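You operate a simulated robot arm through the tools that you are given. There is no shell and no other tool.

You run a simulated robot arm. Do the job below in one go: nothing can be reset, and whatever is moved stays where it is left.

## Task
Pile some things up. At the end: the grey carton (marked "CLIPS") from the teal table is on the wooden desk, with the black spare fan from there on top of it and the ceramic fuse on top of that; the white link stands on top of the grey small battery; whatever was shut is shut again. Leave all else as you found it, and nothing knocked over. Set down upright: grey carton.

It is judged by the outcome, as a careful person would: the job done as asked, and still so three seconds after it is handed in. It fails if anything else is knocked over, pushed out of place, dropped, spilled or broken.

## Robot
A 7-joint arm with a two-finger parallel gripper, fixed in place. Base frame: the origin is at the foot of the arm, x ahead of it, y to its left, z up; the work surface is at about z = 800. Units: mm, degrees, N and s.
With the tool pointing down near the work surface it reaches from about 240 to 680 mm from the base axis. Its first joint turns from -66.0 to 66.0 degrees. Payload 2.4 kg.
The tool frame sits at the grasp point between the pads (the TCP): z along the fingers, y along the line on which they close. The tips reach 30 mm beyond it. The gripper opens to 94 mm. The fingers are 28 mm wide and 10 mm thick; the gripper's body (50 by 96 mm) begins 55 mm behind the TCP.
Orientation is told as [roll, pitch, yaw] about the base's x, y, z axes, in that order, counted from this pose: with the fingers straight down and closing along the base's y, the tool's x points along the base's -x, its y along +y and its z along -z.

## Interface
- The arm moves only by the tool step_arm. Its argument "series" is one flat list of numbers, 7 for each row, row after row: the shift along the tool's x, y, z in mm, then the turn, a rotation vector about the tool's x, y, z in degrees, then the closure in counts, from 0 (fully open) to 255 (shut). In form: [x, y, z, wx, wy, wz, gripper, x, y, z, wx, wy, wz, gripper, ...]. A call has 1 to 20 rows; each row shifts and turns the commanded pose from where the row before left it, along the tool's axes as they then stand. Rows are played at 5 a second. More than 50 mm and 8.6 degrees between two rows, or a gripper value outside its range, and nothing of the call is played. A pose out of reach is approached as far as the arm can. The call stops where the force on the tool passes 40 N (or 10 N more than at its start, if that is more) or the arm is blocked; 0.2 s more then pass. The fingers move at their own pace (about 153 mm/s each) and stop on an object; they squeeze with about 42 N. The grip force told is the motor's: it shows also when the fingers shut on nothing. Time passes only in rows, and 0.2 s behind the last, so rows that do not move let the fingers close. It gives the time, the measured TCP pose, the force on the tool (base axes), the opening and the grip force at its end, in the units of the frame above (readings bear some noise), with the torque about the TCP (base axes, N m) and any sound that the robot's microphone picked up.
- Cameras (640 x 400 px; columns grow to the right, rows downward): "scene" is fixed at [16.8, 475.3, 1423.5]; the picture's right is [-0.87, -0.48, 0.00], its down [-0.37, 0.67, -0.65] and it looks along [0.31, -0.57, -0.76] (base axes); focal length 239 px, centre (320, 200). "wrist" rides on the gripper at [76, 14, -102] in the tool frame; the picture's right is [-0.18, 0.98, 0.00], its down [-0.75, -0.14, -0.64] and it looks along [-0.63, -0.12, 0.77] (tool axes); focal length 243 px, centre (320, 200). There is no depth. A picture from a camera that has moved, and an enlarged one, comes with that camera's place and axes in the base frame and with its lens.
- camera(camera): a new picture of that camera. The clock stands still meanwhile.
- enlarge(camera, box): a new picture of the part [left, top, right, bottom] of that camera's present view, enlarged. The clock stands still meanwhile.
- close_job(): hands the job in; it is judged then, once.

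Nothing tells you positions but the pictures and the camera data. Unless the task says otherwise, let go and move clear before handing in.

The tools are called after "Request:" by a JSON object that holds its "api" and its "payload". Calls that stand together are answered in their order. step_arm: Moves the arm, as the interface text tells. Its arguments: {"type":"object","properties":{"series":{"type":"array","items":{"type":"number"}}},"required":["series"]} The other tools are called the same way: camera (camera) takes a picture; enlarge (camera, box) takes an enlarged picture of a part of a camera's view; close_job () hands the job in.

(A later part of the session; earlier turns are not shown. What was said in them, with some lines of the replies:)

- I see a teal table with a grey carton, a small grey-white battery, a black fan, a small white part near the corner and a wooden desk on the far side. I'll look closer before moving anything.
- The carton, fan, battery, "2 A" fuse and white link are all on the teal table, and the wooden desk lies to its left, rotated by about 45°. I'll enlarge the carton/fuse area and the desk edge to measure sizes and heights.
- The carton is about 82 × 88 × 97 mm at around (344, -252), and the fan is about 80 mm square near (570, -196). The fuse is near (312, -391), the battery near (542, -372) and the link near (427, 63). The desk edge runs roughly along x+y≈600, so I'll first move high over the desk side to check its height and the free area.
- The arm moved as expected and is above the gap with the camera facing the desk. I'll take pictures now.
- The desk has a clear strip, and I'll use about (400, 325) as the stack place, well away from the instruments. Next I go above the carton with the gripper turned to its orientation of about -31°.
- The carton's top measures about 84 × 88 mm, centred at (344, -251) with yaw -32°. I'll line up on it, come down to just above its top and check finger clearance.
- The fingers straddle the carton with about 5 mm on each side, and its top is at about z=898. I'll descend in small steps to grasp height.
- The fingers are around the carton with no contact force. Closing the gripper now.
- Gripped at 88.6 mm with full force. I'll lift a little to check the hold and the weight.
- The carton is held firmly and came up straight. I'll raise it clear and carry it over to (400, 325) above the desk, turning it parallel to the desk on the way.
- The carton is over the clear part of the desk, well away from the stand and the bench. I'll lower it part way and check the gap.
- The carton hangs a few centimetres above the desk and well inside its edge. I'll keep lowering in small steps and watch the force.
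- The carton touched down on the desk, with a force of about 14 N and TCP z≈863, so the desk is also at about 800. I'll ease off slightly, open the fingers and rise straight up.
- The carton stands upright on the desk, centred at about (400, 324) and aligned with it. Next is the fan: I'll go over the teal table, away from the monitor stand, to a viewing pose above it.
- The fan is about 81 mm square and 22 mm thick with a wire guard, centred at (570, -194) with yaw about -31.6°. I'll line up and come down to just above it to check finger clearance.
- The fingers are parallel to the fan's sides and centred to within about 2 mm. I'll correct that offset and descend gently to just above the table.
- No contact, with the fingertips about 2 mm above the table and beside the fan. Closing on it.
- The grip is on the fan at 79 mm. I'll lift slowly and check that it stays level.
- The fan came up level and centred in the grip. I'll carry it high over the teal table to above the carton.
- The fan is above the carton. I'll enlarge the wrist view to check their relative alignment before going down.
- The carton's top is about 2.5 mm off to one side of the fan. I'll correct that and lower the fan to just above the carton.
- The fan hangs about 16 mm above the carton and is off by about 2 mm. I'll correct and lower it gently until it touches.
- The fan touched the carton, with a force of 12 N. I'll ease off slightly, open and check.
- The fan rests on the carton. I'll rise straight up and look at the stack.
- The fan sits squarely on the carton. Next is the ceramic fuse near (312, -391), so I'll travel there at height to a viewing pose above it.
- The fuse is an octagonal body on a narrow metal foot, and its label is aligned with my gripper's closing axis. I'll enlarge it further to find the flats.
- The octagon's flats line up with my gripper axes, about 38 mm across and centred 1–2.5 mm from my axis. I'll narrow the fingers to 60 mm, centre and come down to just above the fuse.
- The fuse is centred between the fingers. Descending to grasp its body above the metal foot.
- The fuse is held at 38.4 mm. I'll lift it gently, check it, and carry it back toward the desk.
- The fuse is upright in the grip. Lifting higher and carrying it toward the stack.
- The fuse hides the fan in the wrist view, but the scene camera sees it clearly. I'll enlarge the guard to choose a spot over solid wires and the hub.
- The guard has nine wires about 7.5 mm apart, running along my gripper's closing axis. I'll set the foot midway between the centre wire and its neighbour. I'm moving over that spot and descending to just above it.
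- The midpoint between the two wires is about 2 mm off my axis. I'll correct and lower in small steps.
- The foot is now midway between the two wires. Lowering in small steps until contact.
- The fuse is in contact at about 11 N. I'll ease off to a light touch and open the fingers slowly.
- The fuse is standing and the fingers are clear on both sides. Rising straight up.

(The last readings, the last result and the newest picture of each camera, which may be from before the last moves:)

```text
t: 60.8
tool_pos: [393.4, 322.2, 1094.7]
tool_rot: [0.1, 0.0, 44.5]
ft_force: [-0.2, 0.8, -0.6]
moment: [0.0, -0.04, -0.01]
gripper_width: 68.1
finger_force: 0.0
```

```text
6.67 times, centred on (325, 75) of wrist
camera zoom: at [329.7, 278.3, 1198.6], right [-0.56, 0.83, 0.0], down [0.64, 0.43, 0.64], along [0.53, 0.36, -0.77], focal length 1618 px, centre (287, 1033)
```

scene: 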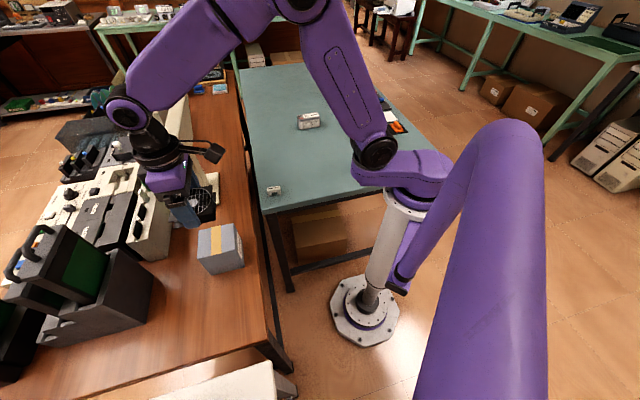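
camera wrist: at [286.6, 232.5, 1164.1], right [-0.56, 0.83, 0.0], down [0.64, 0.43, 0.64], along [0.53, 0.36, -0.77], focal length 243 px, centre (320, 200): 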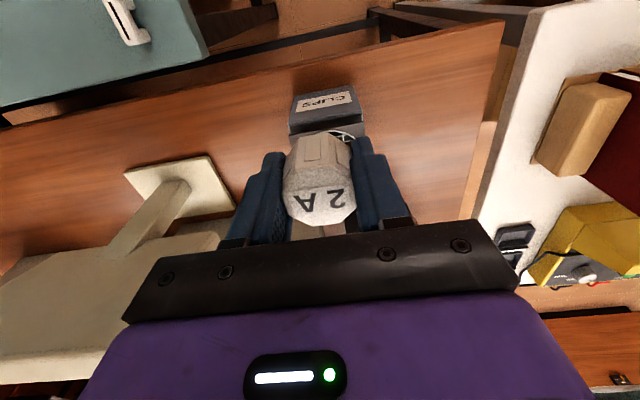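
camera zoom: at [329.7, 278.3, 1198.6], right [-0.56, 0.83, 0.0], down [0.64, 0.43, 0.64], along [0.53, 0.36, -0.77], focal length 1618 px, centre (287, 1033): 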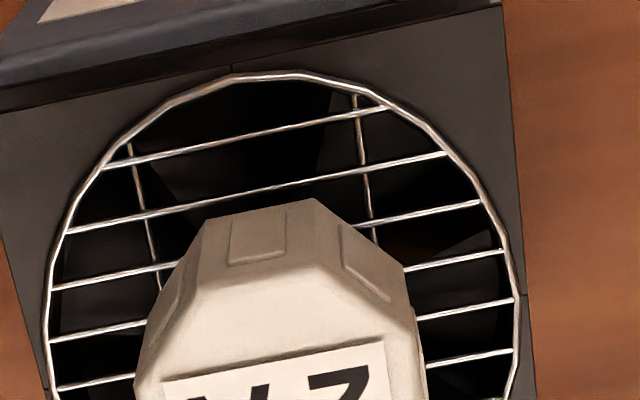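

The fuse stands upright on the fan, so the stack is done. Next is the white link near (427, 63), and I'll move to a viewing pose above it.

Request:
{"api": "step_arm", "payload": {"series": [22.51, -29.76, 8, 0, 0, 0, 70, 21.72, -30.33, 19.3, 0, 0, 1.5, 70, 20.92, -30.89, 19.3, 0, 0, 1.5, 70, 20.1, -31.43, 19.3, 0, 0, 1.5, 70, 19.27, -31.95, 19.3, 0, 0, 1.5, 70, 18.44, -32.44, 19.3, 0, 0, 1.5, 70, 17.58, -32.91, 19.3, 0, 0, 1.5, 70, 0, 0, 8, 0, 0, 1.5, 70, 0, 0, 0, 0, 0, 0, 70]}}

Request:
{"api": "camera", "payload": {"camera": "wrist"}}

Request:
{"api": "enlarge", "payload": {"camera": "wrist", "box": [240, 20, 400, 140]}}

Request:
{"api": "camera", "payload": {"camera": "scene"}}

```text
t: 62.8
tool_pos: [432.9, 61.8, 961.7]
tool_rot: [-0.1, 0.0, 34.0]
ft_force: [0.1, 0.5, 0.9]
moment: [-0.03, 0.0, 0.02]
gripper_width: 68.3
finger_force: 0.1
```

```text
taken
camera wrist: at [362.3, 31.0, 1065.5], right [-0.4, 0.92, 0.0], down [0.7, 0.3, 0.64], along [0.59, 0.26, -0.77], focal length 243 px, centre (320, 200)
```

wrist: 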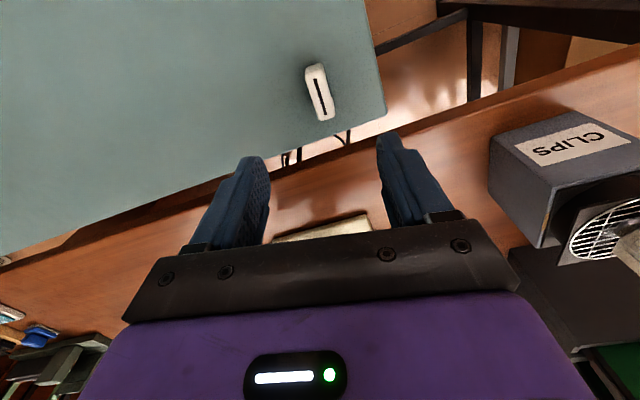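

```text
3.33 times, centred on (320, 80) of wrist
camera zoom: at [362.3, 31.0, 1065.5], right [-0.4, 0.92, 0.0], down [0.7, 0.3, 0.64], along [0.59, 0.26, -0.77], focal length 809 px, centre (320, 600)
```

zoom: 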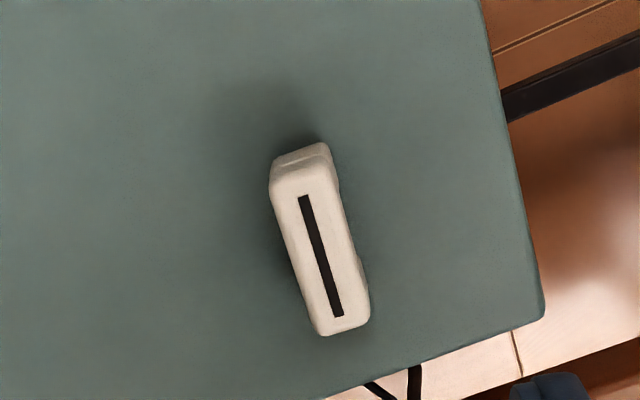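

```text
taken
```

scene: 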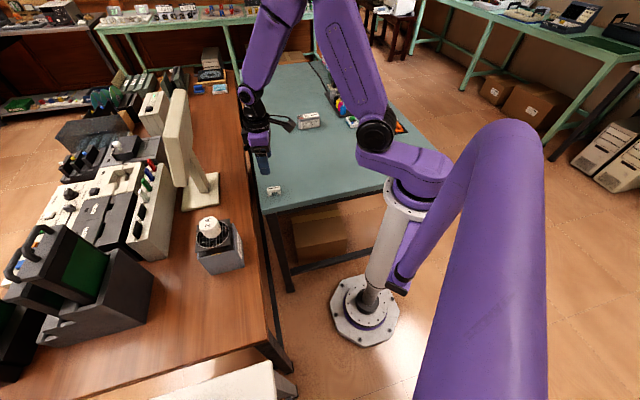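

Request:
{"api": "enlarge", "payload": {"camera": "scene", "box": [258, 178, 290, 202]}}

Request:
{"api": "enlarge", "payload": {"camera": "wrist", "box": [285, 45, 360, 130]}}

```text
16.00 times, centred on (274, 190) of scene
camera zoom: at [16.8, 475.2, 1423.5], right [-0.87, -0.48, 0.0], down [-0.37, 0.67, -0.65], along [0.31, -0.57, -0.76], focal length 3820 px, centre (1056, 360)
```

zoom: 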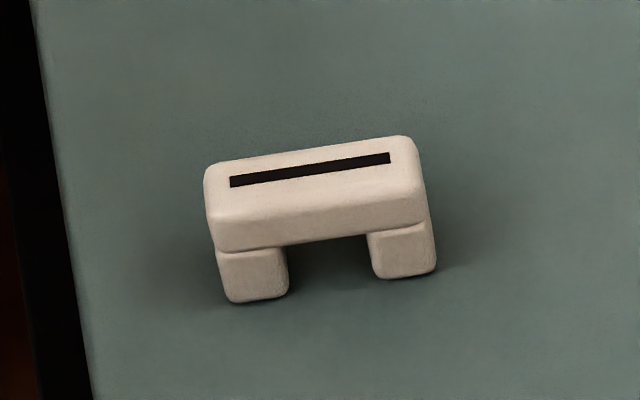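

```text
4.71 times, centred on (322, 88) of wrist
camera zoom: at [362.3, 31.0, 1065.5], right [-0.4, 0.92, 0.0], down [0.7, 0.3, 0.64], along [0.59, 0.26, -0.77], focal length 1142 px, centre (308, 729)
```

zoom: 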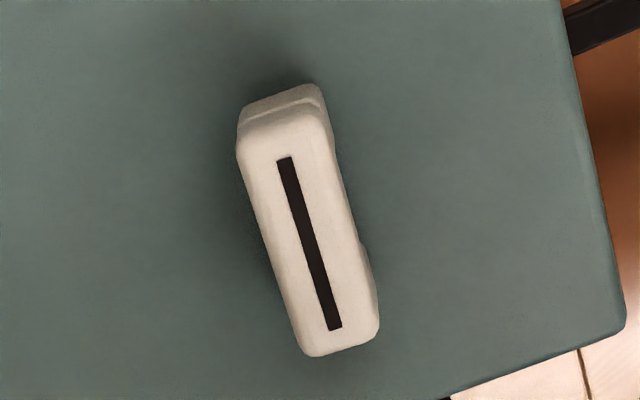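

The link is about 44 × 17 × 28 mm, with its long axis at about 40.7°, centred near my axis. I'll centre on it, turn to match, and descend to check before grasping.

Request:
{"api": "step_arm", "payload": {"series": [4.95, 1.9, 0, 0, 0, -6.7, 92, 0, 0, 35, 0, 0, 0, 120, 0, 0, 35, 0, 0, 0, 120, 0, 0, 0, 0, 0, 0, 120]}}

Request:
{"api": "enlarge", "payload": {"camera": "wrist", "box": [220, 40, 420, 180]}}

Request:
{"api": "enlarge", "payload": {"camera": "scene", "box": [235, 150, 305, 205]}}

```text
t: 63.8
tool_pos: [430.3, 62.7, 892.0]
tool_rot: [0.0, 0.0, 40.8]
ft_force: [-0.2, -0.5, 0.0]
moment: [-0.02, 0.01, 0.02]
gripper_width: 49.5
finger_force: 0.0
```

```text
2.86 times, centred on (320, 110) of wrist
camera zoom: at [363.1, 23.6, 994.8], right [-0.5, 0.86, 0.0], down [0.66, 0.38, 0.64], along [0.56, 0.32, -0.77], focal length 693 px, centre (320, 457)
```

zoom: 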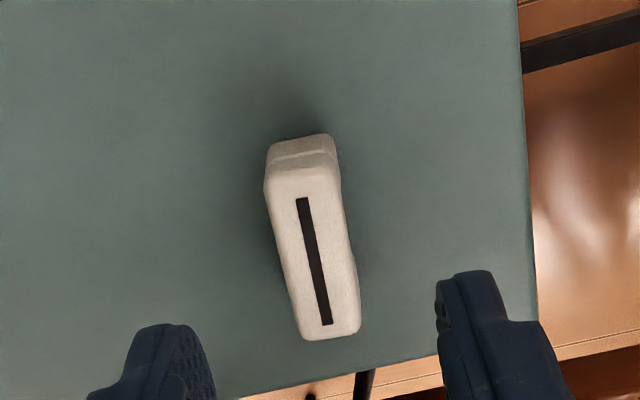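

```text
7.27 times, centred on (270, 178) of scene
camera zoom: at [16.8, 475.3, 1423.5], right [-0.87, -0.48, 0.0], down [-0.37, 0.67, -0.65], along [0.31, -0.57, -0.76], focal length 1736 px, centre (684, 364)
```

zoom: 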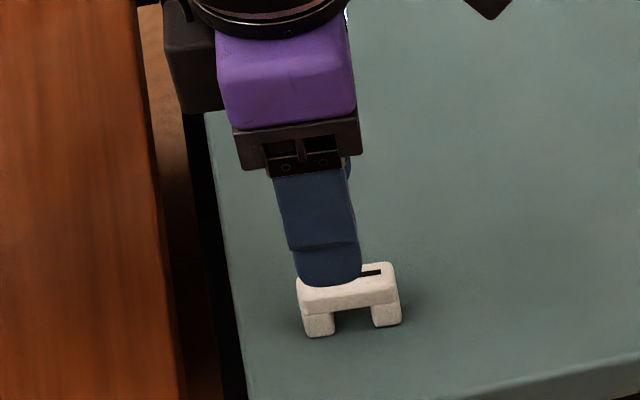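

The fingers are parallel to the link, with about 2 mm left to correct. Descending to grasp height.

Request:
{"api": "step_arm", "payload": {"series": [1.9, -0.9, 20, 0, 0, 0, 120, 0, 0, 15, 0, 0, 0, 120, 0, 0, 10, 0, 0, 0, 120, 0, 0, 8, 0, 0, 0, 120, 0, 0, 4, 0, 0, 0, 120, 0, 0, 0, 0, 0, 0, 120]}}

Request:
{"api": "enlarge", "payload": {"camera": "wrist", "box": [200, 60, 440, 220]}}

Request:
{"api": "enlarge", "payload": {"camera": "scene", "box": [245, 165, 305, 210]}}

```text
t: 65.2
tool_pos: [430.4, 60.4, 835.5]
tool_rot: [0.0, -0.1, 40.7]
ft_force: [-0.1, -0.3, -0.6]
moment: [-0.02, -0.01, -0.01]
gripper_width: 49.6
finger_force: 0.2
```

```text
2.50 times, centred on (320, 140) of wrist
camera zoom: at [362.7, 21.7, 938.4], right [-0.5, 0.86, 0.0], down [0.66, 0.38, 0.64], along [0.56, 0.32, -0.77], focal length 606 px, centre (320, 350)
```

zoom: 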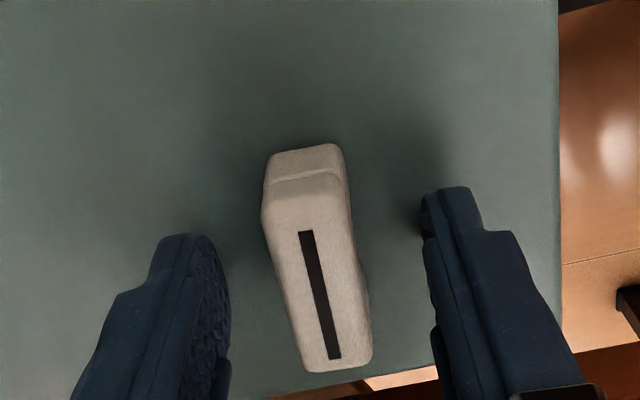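

```text
8.89 times, centred on (275, 188) of scene
camera zoom: at [16.8, 475.3, 1423.5], right [-0.87, -0.48, 0.0], down [-0.37, 0.67, -0.65], along [0.31, -0.57, -0.76], focal length 2122 px, centre (720, 311)
```

zoom: 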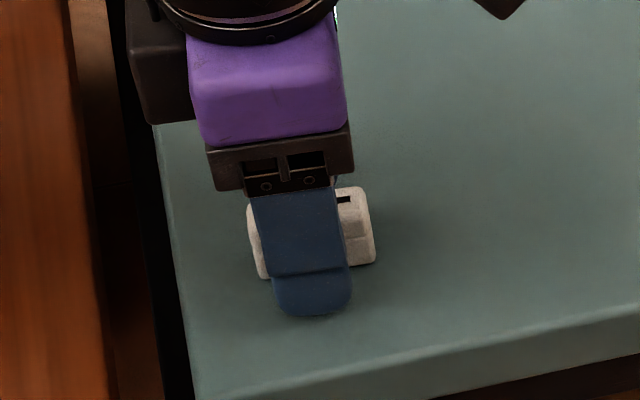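

The link is centred exactly between the fingers. Closing slowly.

Request:
{"api": "step_arm", "payload": {"series": [0, 0, 0, 0, 0, 0, 180, 0, 0, 0, 0, 0, 0, 200, 0, 0, 0, 0, 0, 0, 210, 0, 0, 0, 0, 0, 0, 255, 0, 0, 0, 0, 0, 0, 255]}}

Request:
{"api": "enlarge", "payload": {"camera": "wrist", "box": [200, 60, 440, 220]}}

```text
t: 66.4
tool_pos: [428.8, 60.7, 835.6]
tool_rot: [0.0, 0.0, 40.7]
ft_force: [0.8, -0.8, -0.6]
moment: [-0.01, -0.02, 0.01]
gripper_width: 17.1
finger_force: 42.1
```

```text
2.50 times, centred on (320, 140) of wrist
camera zoom: at [362.6, 21.7, 938.6], right [-0.5, 0.86, 0.0], down [0.66, 0.38, 0.64], along [0.56, 0.32, -0.77], focal length 606 px, centre (320, 350)
```

zoom: 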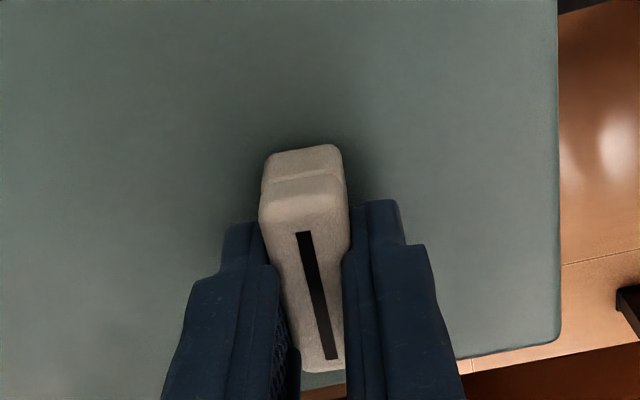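

The link is gripped at 17 mm. Lifting it and checking.

Request:
{"api": "step_arm", "payload": {"series": [0, 0, -5, 0, 0, 0, 255, 0, 0, -15, 0, 0, 0, 255, 0, 0, -30, 0, 0, 0, 255, 0, 0, 0, 0, 0, 0, 255]}}

Request:
{"api": "enlarge", "payload": {"camera": "scene", "box": [235, 140, 305, 200]}}

Request:
{"api": "enlarge", "payload": {"camera": "wrist", "box": [200, 60, 440, 220]}}

```text
t: 67.4
tool_pos: [429.4, 58.5, 885.3]
tool_rot: [0.0, -0.1, 40.7]
ft_force: [0.4, 0.9, 0.4]
moment: [-0.01, -0.02, 0.04]
gripper_width: 17.2
finger_force: 41.8
```

```text
6.67 times, centred on (270, 170) of scene
camera zoom: at [16.8, 475.3, 1423.5], right [-0.87, -0.48, 0.0], down [-0.37, 0.67, -0.65], along [0.31, -0.57, -0.76], focal length 1592 px, centre (653, 400)
```

zoom: 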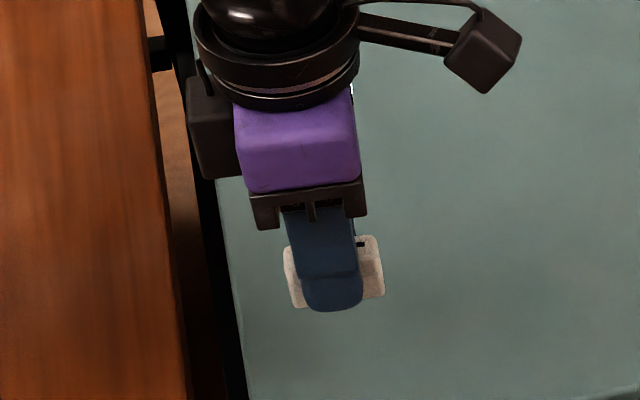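

```text
2.50 times, centred on (320, 140) of wrist
camera zoom: at [361.9, 20.8, 988.6], right [-0.5, 0.86, 0.0], down [0.66, 0.38, 0.64], along [0.55, 0.32, -0.77], focal length 606 px, centre (320, 350)
```

zoom: 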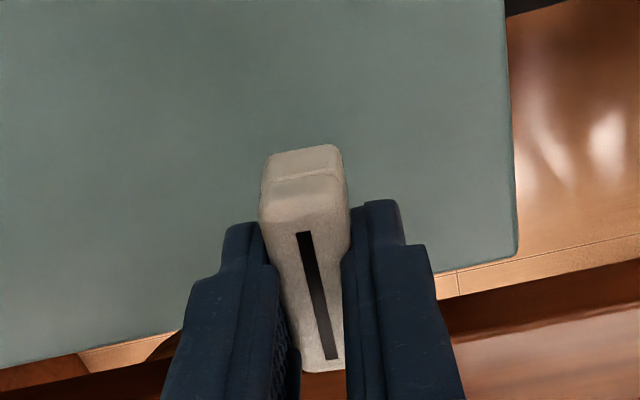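

The link is held level. I'll raise it and carry it across the teal table toward the battery, keeping its orientation so it will line up with the battery's long side.

Request:
{"api": "step_arm", "payload": {"series": [0, 0, -45, 0, 0, 0, 255, 0, 0, -45, 0, 0, 0, 255, 0, 0, -25, 0, 0, 0, 255, 17.52, -32.94, 0, 0, 0, -0.39, 255, 17.75, -32.82, 0, 0, 0, -0.39, 255, 17.98, -32.7, 0, 0, 0, -0.39, 255, 18.2, -32.57, 0, 0, 0, -0.39, 255, 18.43, -32.44, 0, 0, 0, -0.39, 255, 18.63, -32.33, 0, 0, 0, -0.39, 255, 18.85, -32.2, 0, 0, 0, -0.39, 255, 19.08, -32.07, 0, 0, 0, -0.39, 255, 19.3, -31.93, 0, 0, 0, -0.39, 255, 19.5, -31.81, 0, 0, 0, -0.39, 255, 0, 0, 0, 0, 0, 0, 255]}}

Request:
{"api": "camera", "payload": {"camera": "wrist"}}

Request:
{"api": "camera", "payload": {"camera": "scene"}}

```text
t: 70.4
tool_pos: [510.6, -308.3, 999.1]
tool_rot: [0.0, 0.0, 44.7]
ft_force: [-0.2, -0.1, -0.1]
moment: [-0.03, -0.03, 0.0]
gripper_width: 16.8
finger_force: 41.8
```

```text
taken
camera wrist: at [445.2, -349.6, 1103.6], right [-0.56, 0.83, 0.0], down [0.64, 0.43, 0.64], along [0.53, 0.36, -0.77], focal length 243 px, centre (320, 200)
```

wrist: 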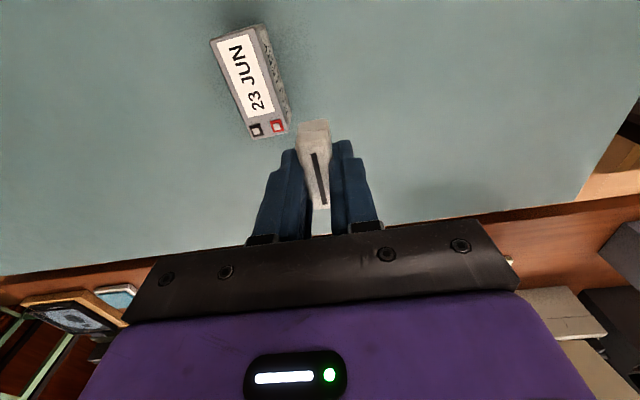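

```text
taken
```

scene: 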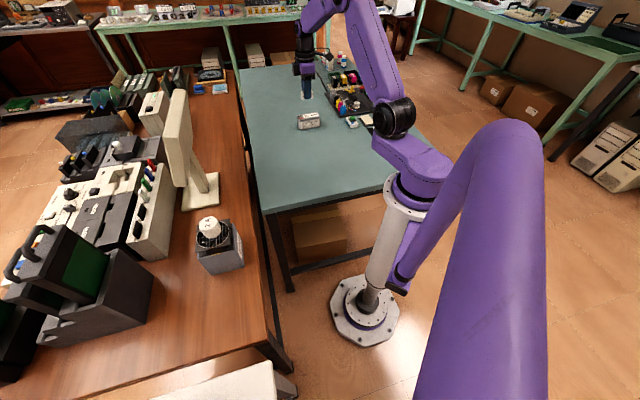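

The battery is in view beside the link and nicely lined up. I'll enlarge it to measure its top and the terminals.

Request:
{"api": "enlarge", "payload": {"camera": "wrist", "box": [195, 10, 315, 150]}}

Request:
{"api": "enlarge", "payload": {"camera": "scene", "box": [285, 100, 335, 135]}}

```text
2.86 times, centred on (255, 80) of wrist
camera zoom: at [445.2, -349.6, 1103.6], right [-0.56, 0.83, 0.0], down [0.64, 0.43, 0.64], along [0.53, 0.36, -0.77], focal length 693 px, centre (506, 543)
```

zoom: 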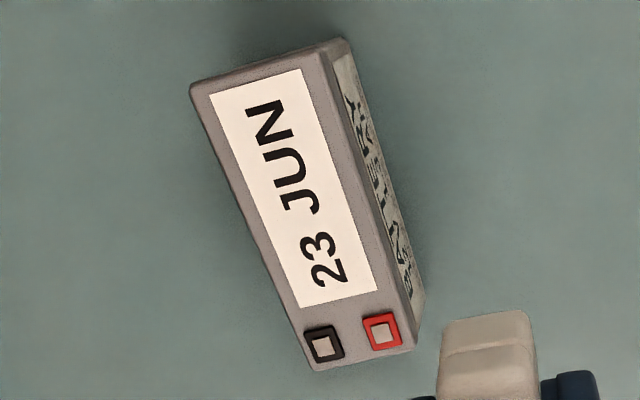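

```text
11.43 times, centred on (310, 118) of scene
camera zoom: at [16.8, 475.2, 1423.5], right [-0.87, -0.48, 0.0], down [-0.37, 0.67, -0.65], along [0.31, -0.57, -0.76], focal length 2728 px, centre (434, 1143)
```

zoom: 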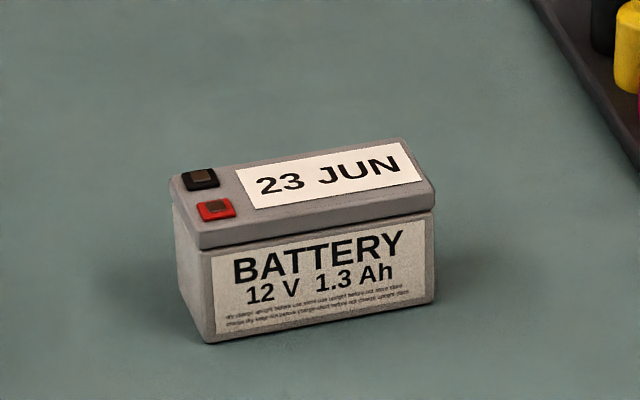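

The battery's top is about 98 × 43 mm at z≈844, parallel to the link, with terminals only at one end. I'll move over the label area, away from the terminals, and lower part way.

Request:
{"api": "step_arm", "payload": {"series": [12, -32.7, 0, 0, 0, 0, 255, 12, -32.7, 0, 0, 0, 0, 255, 0, 0, 30, 0, 0, 0, 255, 0, 0, 30, 0, 0, 0, 255, 0, 0, 0, 0, 0, 0, 255]}}

Request:
{"api": "enlarge", "payload": {"camera": "wrist", "box": [200, 0, 440, 180]}}

Request:
{"api": "enlarge", "payload": {"camera": "scene", "box": [270, 70, 340, 135]}}

```text
t: 71.6
tool_pos: [538.0, -369.3, 938.8]
tool_rot: [-0.1, 0.0, 44.6]
ft_force: [-0.1, 0.1, -1.3]
moment: [-0.03, 0.01, 0.01]
gripper_width: 16.9
finger_force: 41.5
```

```text
2.22 times, centred on (320, 90) of wrist
camera zoom: at [474.4, -412.4, 1042.6], right [-0.56, 0.83, 0.0], down [0.64, 0.43, 0.64], along [0.53, 0.36, -0.77], focal length 539 px, centre (320, 444)
```

zoom: 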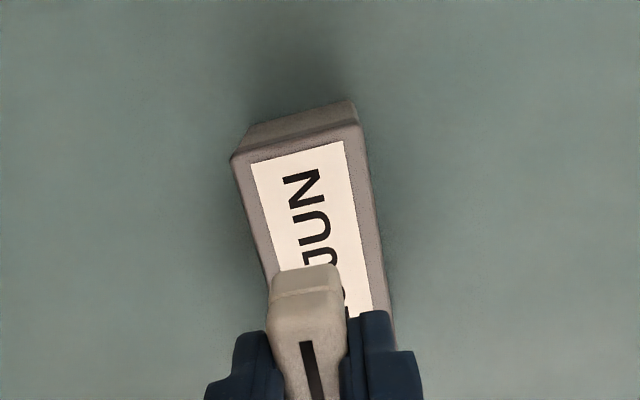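

```text
6.15 times, centred on (305, 102) of scene
camera zoom: at [16.8, 475.3, 1423.5], right [-0.87, -0.48, 0.0], down [-0.37, 0.67, -0.65], along [0.31, -0.57, -0.76], focal length 1469 px, centre (412, 800)
```

zoom: 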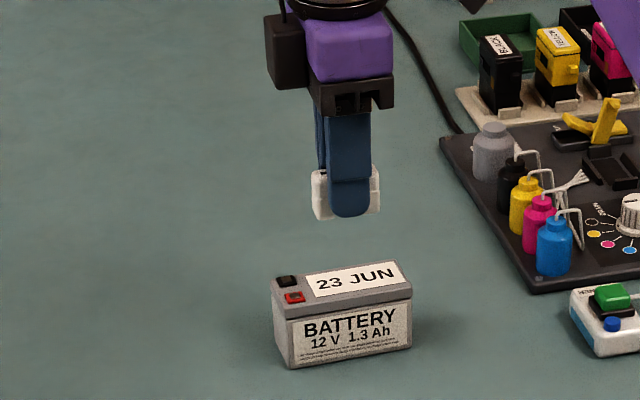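

The link is over the label area, centred across the battery to within 1 mm and clear of the terminals. Lowering toward it.

Request:
{"api": "step_arm", "payload": {"series": [0, -0.7, 20, 0, 0, 0, 255, 0, 0, 15, 0, 0, 0, 255, 0, 0, 10, 0, 0, 0, 255, 0, 0, 5, 0, 0, 0, 255, 0, 0, 0, 0, 0, 0, 255]}}

Request:
{"api": "enlarge", "payload": {"camera": "wrist", "box": [200, 20, 440, 200]}}

Request:
{"api": "enlarge", "payload": {"camera": "scene", "box": [280, 85, 340, 135]}}

```text
t: 72.8
tool_pos: [540.7, -368.6, 891.0]
tool_rot: [0.0, 0.0, 44.6]
ft_force: [0.7, 0.2, -0.6]
moment: [0.02, -0.01, -0.01]
gripper_width: 17.2
finger_force: 42.6
```

```text
2.22 times, centred on (320, 110) of wrist
camera zoom: at [476.6, -411.5, 993.2], right [-0.56, 0.83, 0.0], down [0.64, 0.43, 0.64], along [0.53, 0.36, -0.77], focal length 539 px, centre (320, 400)
```

zoom: 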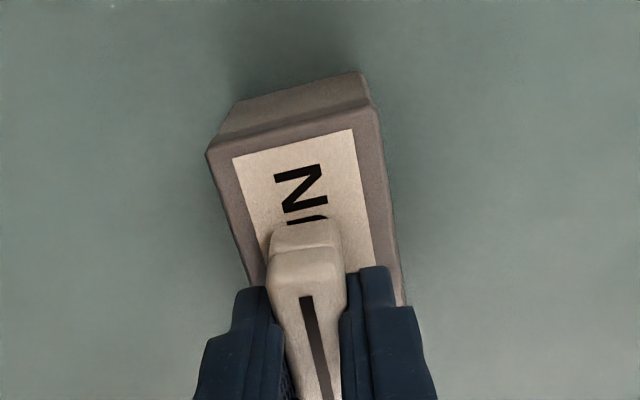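

```text
8.00 times, centred on (310, 110) of scene
camera zoom: at [16.8, 475.3, 1423.5], right [-0.87, -0.48, 0.0], down [-0.37, 0.67, -0.65], along [0.31, -0.57, -0.76], focal length 1910 px, centre (400, 920)
```

zoom: 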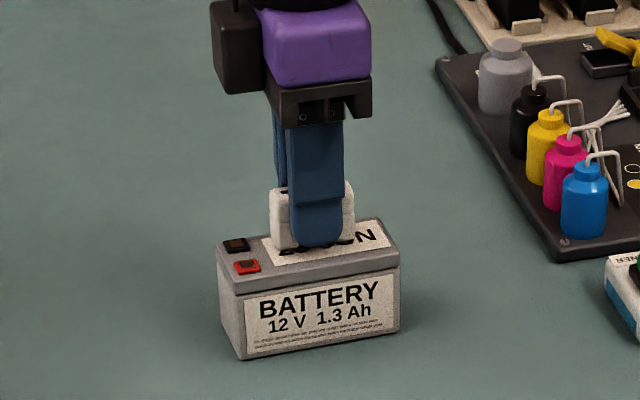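

Well aligned, so I'll continue in small steps until contact.

Request:
{"api": "step_arm", "payload": {"series": [0, 0, 3, 0, 0, 0, 255, 0, 0, 3, 0, 0, 0, 255, 0, 0, 2, 0, 0, 0, 255, 0, 0, 0, 0, 0, 0, 255]}}

```text
t: 73.6
tool_pos: [541.7, -368.3, 887.2]
tool_rot: [-0.5, 0.0, 44.6]
ft_force: [0.2, -1.0, 5.3]
moment: [0.01, 0.0, -0.02]
gripper_width: 17.0
finger_force: 41.4
stopped in row 4: the force on the tool passed its limit at 43 N (the readings are from after the stop); the commanded pose is now the measured one
```

Contact came earlier than expected, at TCP z≈887, and the call stopped at its force limit. I'll look before doing anything else.

Request:
{"api": "enlarge", "payload": {"camera": "scene", "box": [280, 85, 340, 135]}}

Request:
{"api": "enlarge", "payload": {"camera": "wrist", "box": [200, 20, 440, 200]}}

Request:
{"api": "enlarge", "payload": {"camera": "scene", "box": [297, 105, 325, 127]}}

```text
8.00 times, centred on (310, 110) of scene
camera zoom: at [16.7, 475.3, 1423.5], right [-0.87, -0.48, 0.0], down [-0.37, 0.67, -0.65], along [0.32, -0.57, -0.76], focal length 1910 px, centre (400, 920)
```

zoom: 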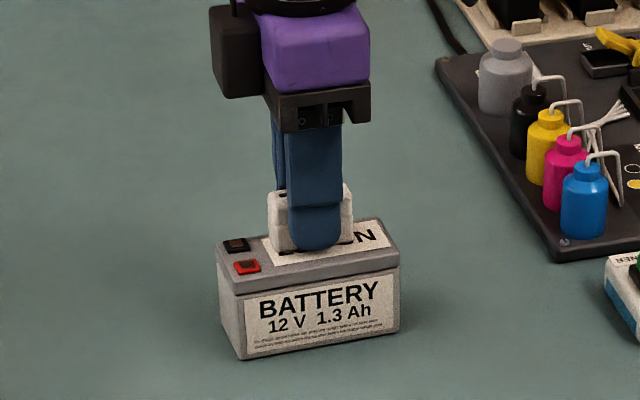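

```text
2.22 times, centred on (320, 110) of wrist
camera zoom: at [477.8, -412.2, 990.1], right [-0.56, 0.83, -0.01], down [0.63, 0.43, 0.64], along [0.54, 0.36, -0.77], focal length 539 px, centre (320, 400)
```

zoom: 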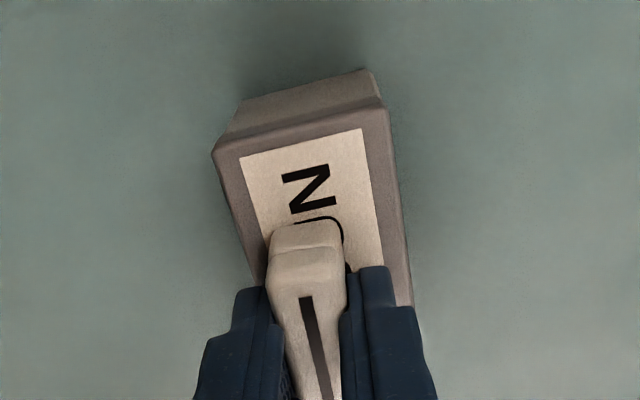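

```text
16.00 times, centred on (311, 116) of scene
camera zoom: at [16.7, 475.3, 1423.5], right [-0.87, -0.48, 0.0], down [-0.37, 0.67, -0.65], along [0.32, -0.57, -0.76], focal length 3820 px, centre (464, 1544)
```

zoom: 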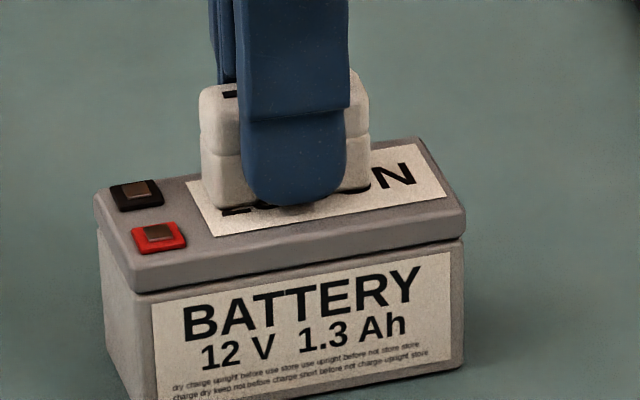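

The battery has not moved, and the link is resting lightly on the label at about 5 N. I'll back off 2 mm, take out the slight 0.5° tilt, and then set it down again gently.

Request:
{"api": "step_arm", "payload": {"series": [0, 0, -2, 0, 0, 0, 255, 0, 1.2, 0, -0.356, -0.351, 0, 255, 0, 0, 0, 0, 0, 0, 255]}}

Request:
{"api": "enlarge", "payload": {"camera": "wrist", "box": [200, 20, 440, 200]}}

Request:
{"api": "enlarge", "payload": {"camera": "scene", "box": [297, 105, 325, 127]}}

```text
t: 74.4
tool_pos: [539.2, -369.6, 888.3]
tool_rot: [0.2, -0.4, 44.6]
ft_force: [-0.8, 0.2, 0.2]
moment: [-0.02, 0.01, -0.01]
gripper_width: 17.1
finger_force: 42.6
```

```text
2.22 times, centred on (320, 110) of wrist
camera zoom: at [476.2, -412.2, 991.0], right [-0.56, 0.83, 0.0], down [0.63, 0.42, 0.65], along [0.53, 0.36, -0.76], focal length 539 px, centre (320, 400)
```

zoom: 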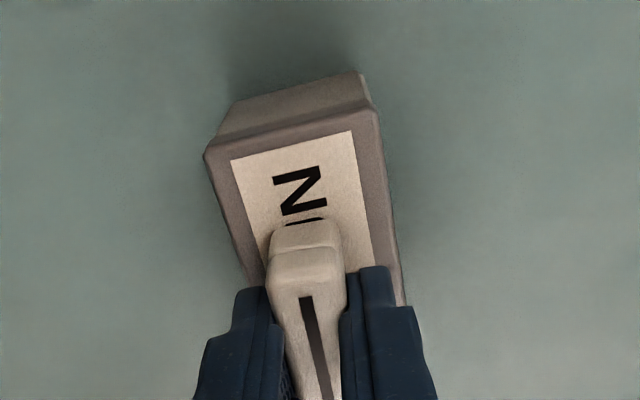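

```text
16.00 times, centred on (311, 116) of scene
camera zoom: at [16.8, 475.3, 1423.5], right [-0.87, -0.48, 0.0], down [-0.37, 0.67, -0.65], along [0.31, -0.57, -0.76], focal length 3820 px, centre (464, 1544)
```

zoom: 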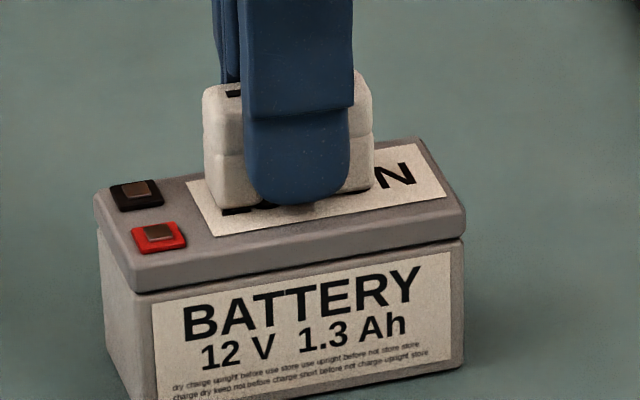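

Request:
{"api": "step_arm", "payload": {"series": [0, 0, 0, -0.139, 0.425, 0, 255, 0, 0, 0, 0, 0, 0, 255]}}

```text
t: 75.0
tool_pos: [541.2, -368.2, 888.3]
tool_rot: [0.1, 0.0, 44.5]
ft_force: [-0.4, -0.2, -0.7]
moment: [0.02, 0.01, -0.02]
gripper_width: 17.0
finger_force: 41.9
```

The tool is level again and not touching. I'll lower in half-millimetre steps.

Request:
{"api": "step_arm", "payload": {"series": [0, 0, 0.6, 0, 0, 0, 255, 0, 0, 0.6, 0, 0, 0, 255, 0, 0, 0, 0, 0, 0, 255]}}

```text
t: 75.8
tool_pos: [540.1, -367.6, 886.4]
tool_rot: [0.2, 0.0, 44.5]
ft_force: [1.0, -0.5, 0.6]
moment: [0.02, -0.02, 0.01]
gripper_width: 17.2
finger_force: 42.3
```

Request:
{"api": "step_arm", "payload": {"series": [0, 0, 0.5, 0, 0, 0, 255, 0, 0, 0, 0, 0, 0, 255]}}

```text
t: 76.4
tool_pos: [540.7, -368.3, 887.5]
tool_rot: [0.2, 0.1, 44.7]
ft_force: [-1.5, 1.2, 6.1]
moment: [0.05, -0.07, 0.01]
gripper_width: 17.2
finger_force: 41.8
```

Light contact at 6 N. Opening slowly.

Request:
{"api": "step_arm", "payload": {"series": [0, 0, -0.2, 0, 0, 0, 206, 0, 0, 0, 0, 0, 0, 202, 0, 0, 0, 0, 0, 0, 196, 0, 0, 0, 0, 0, 0, 180, 0, 0, 0, 0, 0, 0, 150, 0, 0, 0, 0, 0, 0, 150]}}

Request:
{"api": "enlarge", "payload": {"camera": "wrist", "box": [200, 20, 440, 200]}}

Request:
{"api": "enlarge", "payload": {"camera": "scene", "box": [297, 105, 325, 127]}}

```text
t: 77.8
tool_pos: [541.9, -368.4, 886.5]
tool_rot: [0.1, 0.1, 44.6]
ft_force: [-0.3, -0.3, 0.2]
moment: [-0.01, -0.03, 0.01]
gripper_width: 38.7
finger_force: 0.1
```

```text
2.22 times, centred on (320, 110) of wrist
camera zoom: at [477.4, -411.8, 989.7], right [-0.56, 0.83, 0.0], down [0.64, 0.43, 0.64], along [0.53, 0.36, -0.77], focal length 539 px, centre (320, 400)
```

zoom: 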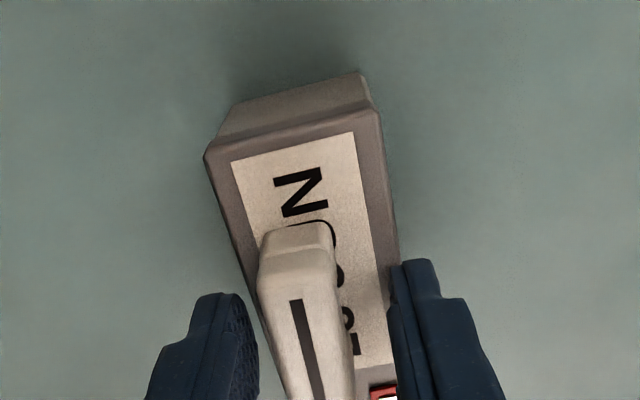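

```text
16.00 times, centred on (311, 116) of scene
camera zoom: at [16.8, 475.3, 1423.5], right [-0.87, -0.48, 0.0], down [-0.37, 0.67, -0.65], along [0.31, -0.57, -0.76], focal length 3820 px, centre (464, 1544)
```

zoom: 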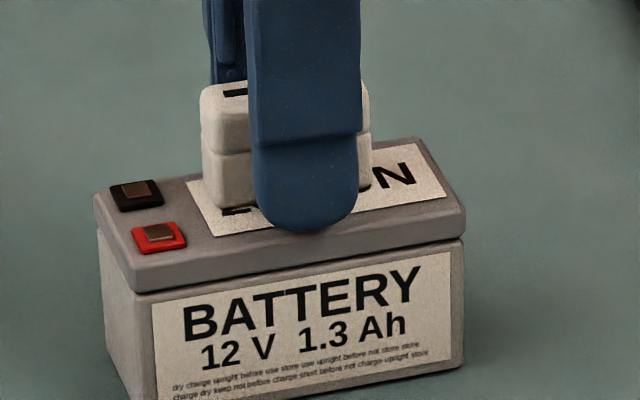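

The link stands on the battery and the fingers are clear. Rising straight up and looking again.

Request:
{"api": "step_arm", "payload": {"series": [0, 0, 0, 0, 0, 0, 120, 0, 0, -5, 0, 0, 0, 120, 0, 0, -15, 0, 0, 0, 120, 0, 0, -30, 0, 0, 0, 120, 0, 0, -40, 0, 0, 0, 120, 0, 0, -40, 0, 0, 0, 120, 0, 0, 0, 0, 0, 0, 120]}}

Request:
{"api": "enlarge", "payload": {"camera": "wrist", "box": [220, 0, 420, 150]}}

Request:
{"api": "enlarge", "payload": {"camera": "scene", "box": [290, 100, 330, 130]}}

Request:
{"api": "camera", "payload": {"camera": "scene"}}

```text
t: 79.4
tool_pos: [541.0, -367.5, 1016.3]
tool_rot: [0.3, 0.0, 44.6]
ft_force: [0.7, -0.3, 0.1]
moment: [0.0, -0.02, 0.01]
gripper_width: 49.7
finger_force: 0.1
```

```text
2.67 times, centred on (320, 75) of wrist
camera zoom: at [476.9, -412.2, 1119.9], right [-0.56, 0.83, 0.0], down [0.64, 0.43, 0.64], along [0.53, 0.36, -0.77], focal length 647 px, centre (320, 533)
```

zoom: 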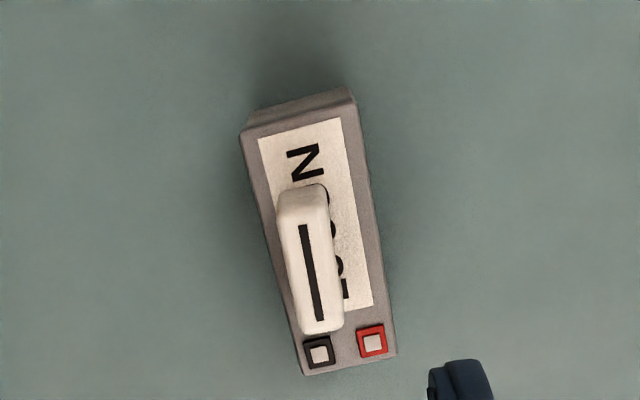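

```text
13.33 times, centred on (310, 115) of scene
camera zoom: at [16.8, 475.3, 1423.5], right [-0.87, -0.48, 0.0], down [-0.37, 0.67, -0.65], along [0.31, -0.57, -0.76], focal length 3183 px, centre (453, 1333)
```

zoom: 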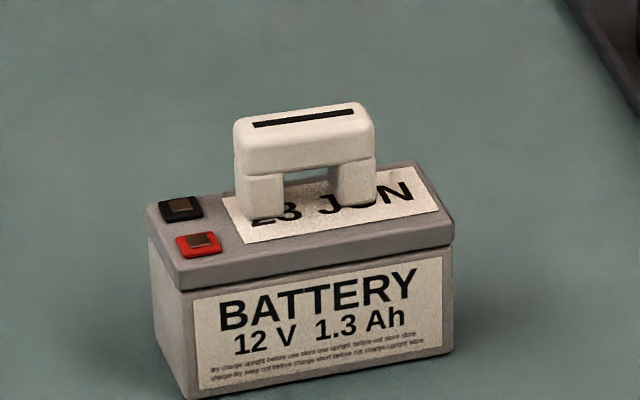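

```text
taken
```

scene: 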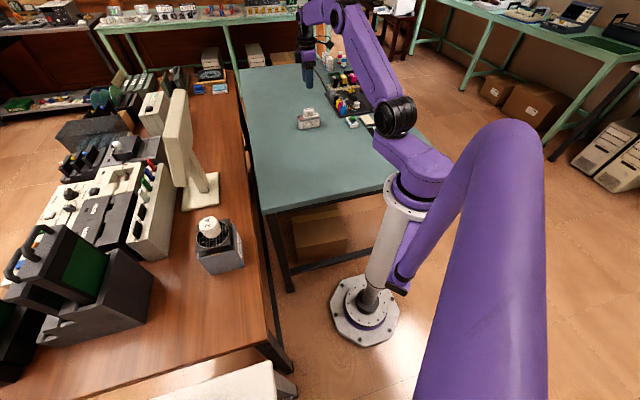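

The link stands squarely on the battery, clear of the terminals, and the battery has not moved. I'll retreat to a high, clear pose, open the gripper and check everything.

Request:
{"api": "step_arm", "payload": {"series": [0, 0, -45, 0, 0, 0, 60, 0, 0, -45, 0, 0, 0, 0, -9.47, 36.31, 0, 0, 0, 5.5, 0, -5.95, 37.05, 0, 0, 0, 5.5, 0, -2.37, 37.45, 0, 0, 0, 5.5, 0, 1.23, 37.5, 0, 0, 0, 5.5, 0, 4.82, 37.21, 0, 0, 0, 5.5, 0, 8.37, 36.58, 0, 0, 0, 5.5, 0, 11.83, 35.61, 0, 0, 0, 5.5, 0, 15.19, 34.31, 0, 0, 0, 5.5, 0, 0, 0, 0, 0, 0, 0, 0, 0, 0, 0, 0, 0, 0, 0, 0, 0, 0, 0, 0, 0, 0]}}

Request:
{"api": "camera", "payload": {"camera": "wrist"}}

Request:
{"api": "enlarge", "payload": {"camera": "scene", "box": [180, 200, 260, 280]}}

Request:
{"api": "enlarge", "payload": {"camera": "scene", "box": [240, 60, 420, 220]}}

```text
t: 82.2
tool_pos: [392.0, -109.0, 1107.2]
tool_rot: [0.1, 0.1, 0.7]
ft_force: [-1.0, -0.1, 0.2]
moment: [0.03, -0.01, -0.01]
gripper_width: 94.3
finger_force: 0.1
```

```text
taken
camera wrist: at [315.9, -95.5, 1210.7], right [0.17, 0.98, 0.0], down [0.76, -0.13, 0.64], along [0.63, -0.11, -0.77], focal length 243 px, centre (320, 200)
```

wrist: 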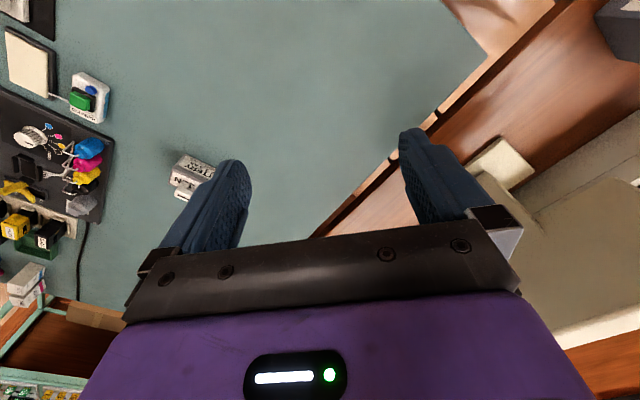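

```text
5.00 times, centred on (220, 240) of scene
camera zoom: at [16.8, 475.3, 1423.5], right [-0.87, -0.48, 0.0], down [-0.37, 0.67, -0.65], along [0.31, -0.57, -0.76], focal length 1194 px, centre (820, 0)
```

zoom: 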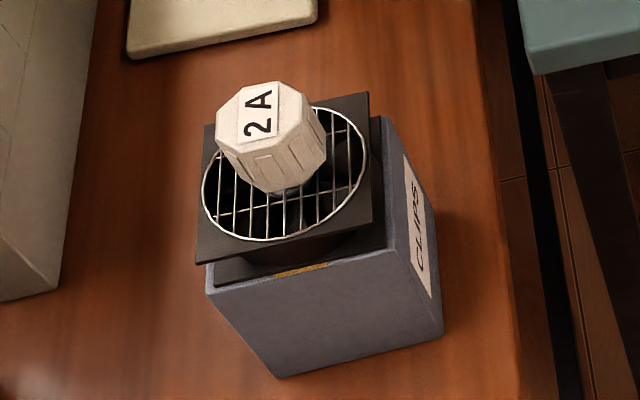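

```text
2.50 times, centred on (330, 140) of scene
camera zoom: at [16.8, 475.3, 1423.5], right [-0.87, -0.48, 0.0], down [-0.37, 0.67, -0.65], along [0.31, -0.57, -0.76], focal length 597 px, centre (295, 350)
```

zoom: 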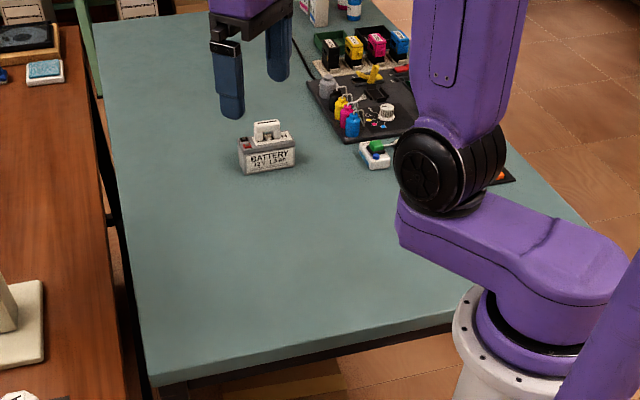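

Everything looks right: the carton, fan and fuse are stacked upright on the desk, the link is on the battery, and nothing else has moved. Nothing had to be opened. I'll let a little time pass for a last stability check.

Request:
{"api": "step_arm", "payload": {"series": [0, 0, 0, 0, 0, 0, 0, 0, 0, 0, 0, 0, 0, 0, 0, 0, 0, 0, 0, 0, 0, 0, 0, 0, 0, 0, 0, 0, 0, 0, 0, 0, 0, 0, 0, 0, 0, 0, 0, 0, 0, 0, 0, 0, 0, 0, 0, 0, 0, 0, 0, 0, 0, 0, 0, 0, 0, 0, 0, 0, 0, 0, 0, 0, 0, 0, 0, 0, 0, 0]}}

Request:
{"api": "enlarge", "payload": {"camera": "scene", "box": [180, 200, 260, 280]}}

Request:
{"api": "enlarge", "payload": {"camera": "scene", "box": [290, 95, 350, 135]}}

```text
t: 84.4
tool_pos: [390.6, -108.1, 1107.4]
tool_rot: [0.1, 0.2, 0.6]
ft_force: [-0.6, -0.4, -0.9]
moment: [-0.01, 0.03, -0.05]
gripper_width: 94.0
finger_force: 0.1
```

```text
5.00 times, centred on (220, 240) of scene
camera zoom: at [16.8, 475.3, 1423.5], right [-0.87, -0.48, 0.0], down [-0.37, 0.67, -0.65], along [0.31, -0.57, -0.76], focal length 1194 px, centre (820, 0)
```

zoom: 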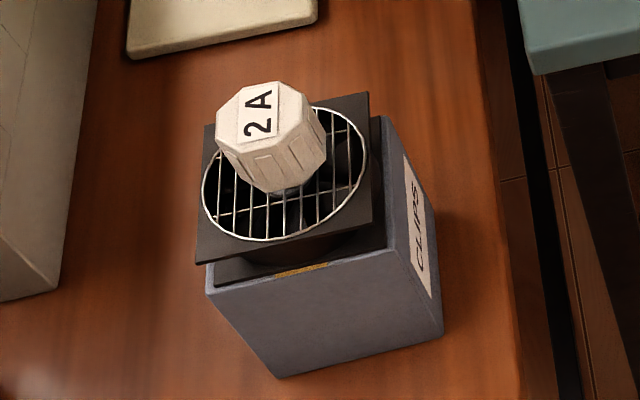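

```text
10.00 times, centred on (320, 115) of scene
camera zoom: at [16.8, 475.3, 1423.5], right [-0.87, -0.48, 0.0], down [-0.37, 0.67, -0.65], along [0.31, -0.57, -0.76], focal length 2387 px, centre (320, 1050)
```

zoom: 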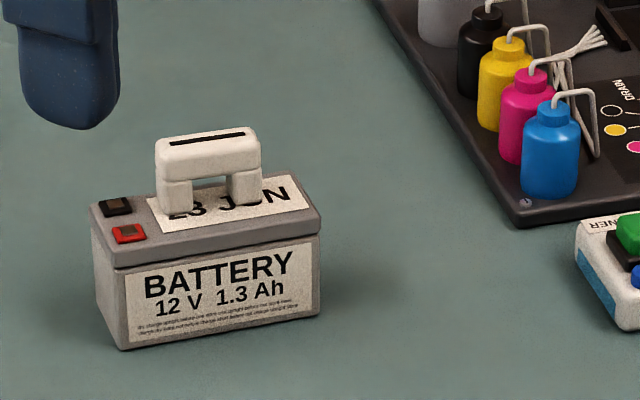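

Both piles are unchanged after two more seconds, and the arm is well clear with the gripper open. Handing the job in.

Request:
{"api": "close_job", "payload": {}}

```text
The job is handed in.
```

The job is handed in, and everything you asked for is in place. The last pictures, taken about two seconds after the arm moved clear, showed both piles standing still.

- **Desk pile:** the grey "CLIPS" carton stands upright on the wooden desk, with the black fan on top of it. The ceramic fuse (marked "2 A") stands upright on the fan's wire guard.
- **Battery pile:** the white link stands on its two legs on top of the grey battery, clear of the terminals.
- **Shut things:** nothing had to be opened, so there was nothing to shut again.
- **Contact during the job:** while setting the link down, I met the battery's top sooner than expected and pressed on it with about 43 N before the arm stopped. The battery did not shift. I backed off, levelled the gripper and set the link down lightly.

I saw nothing else moved or knocked over in the views I checked.
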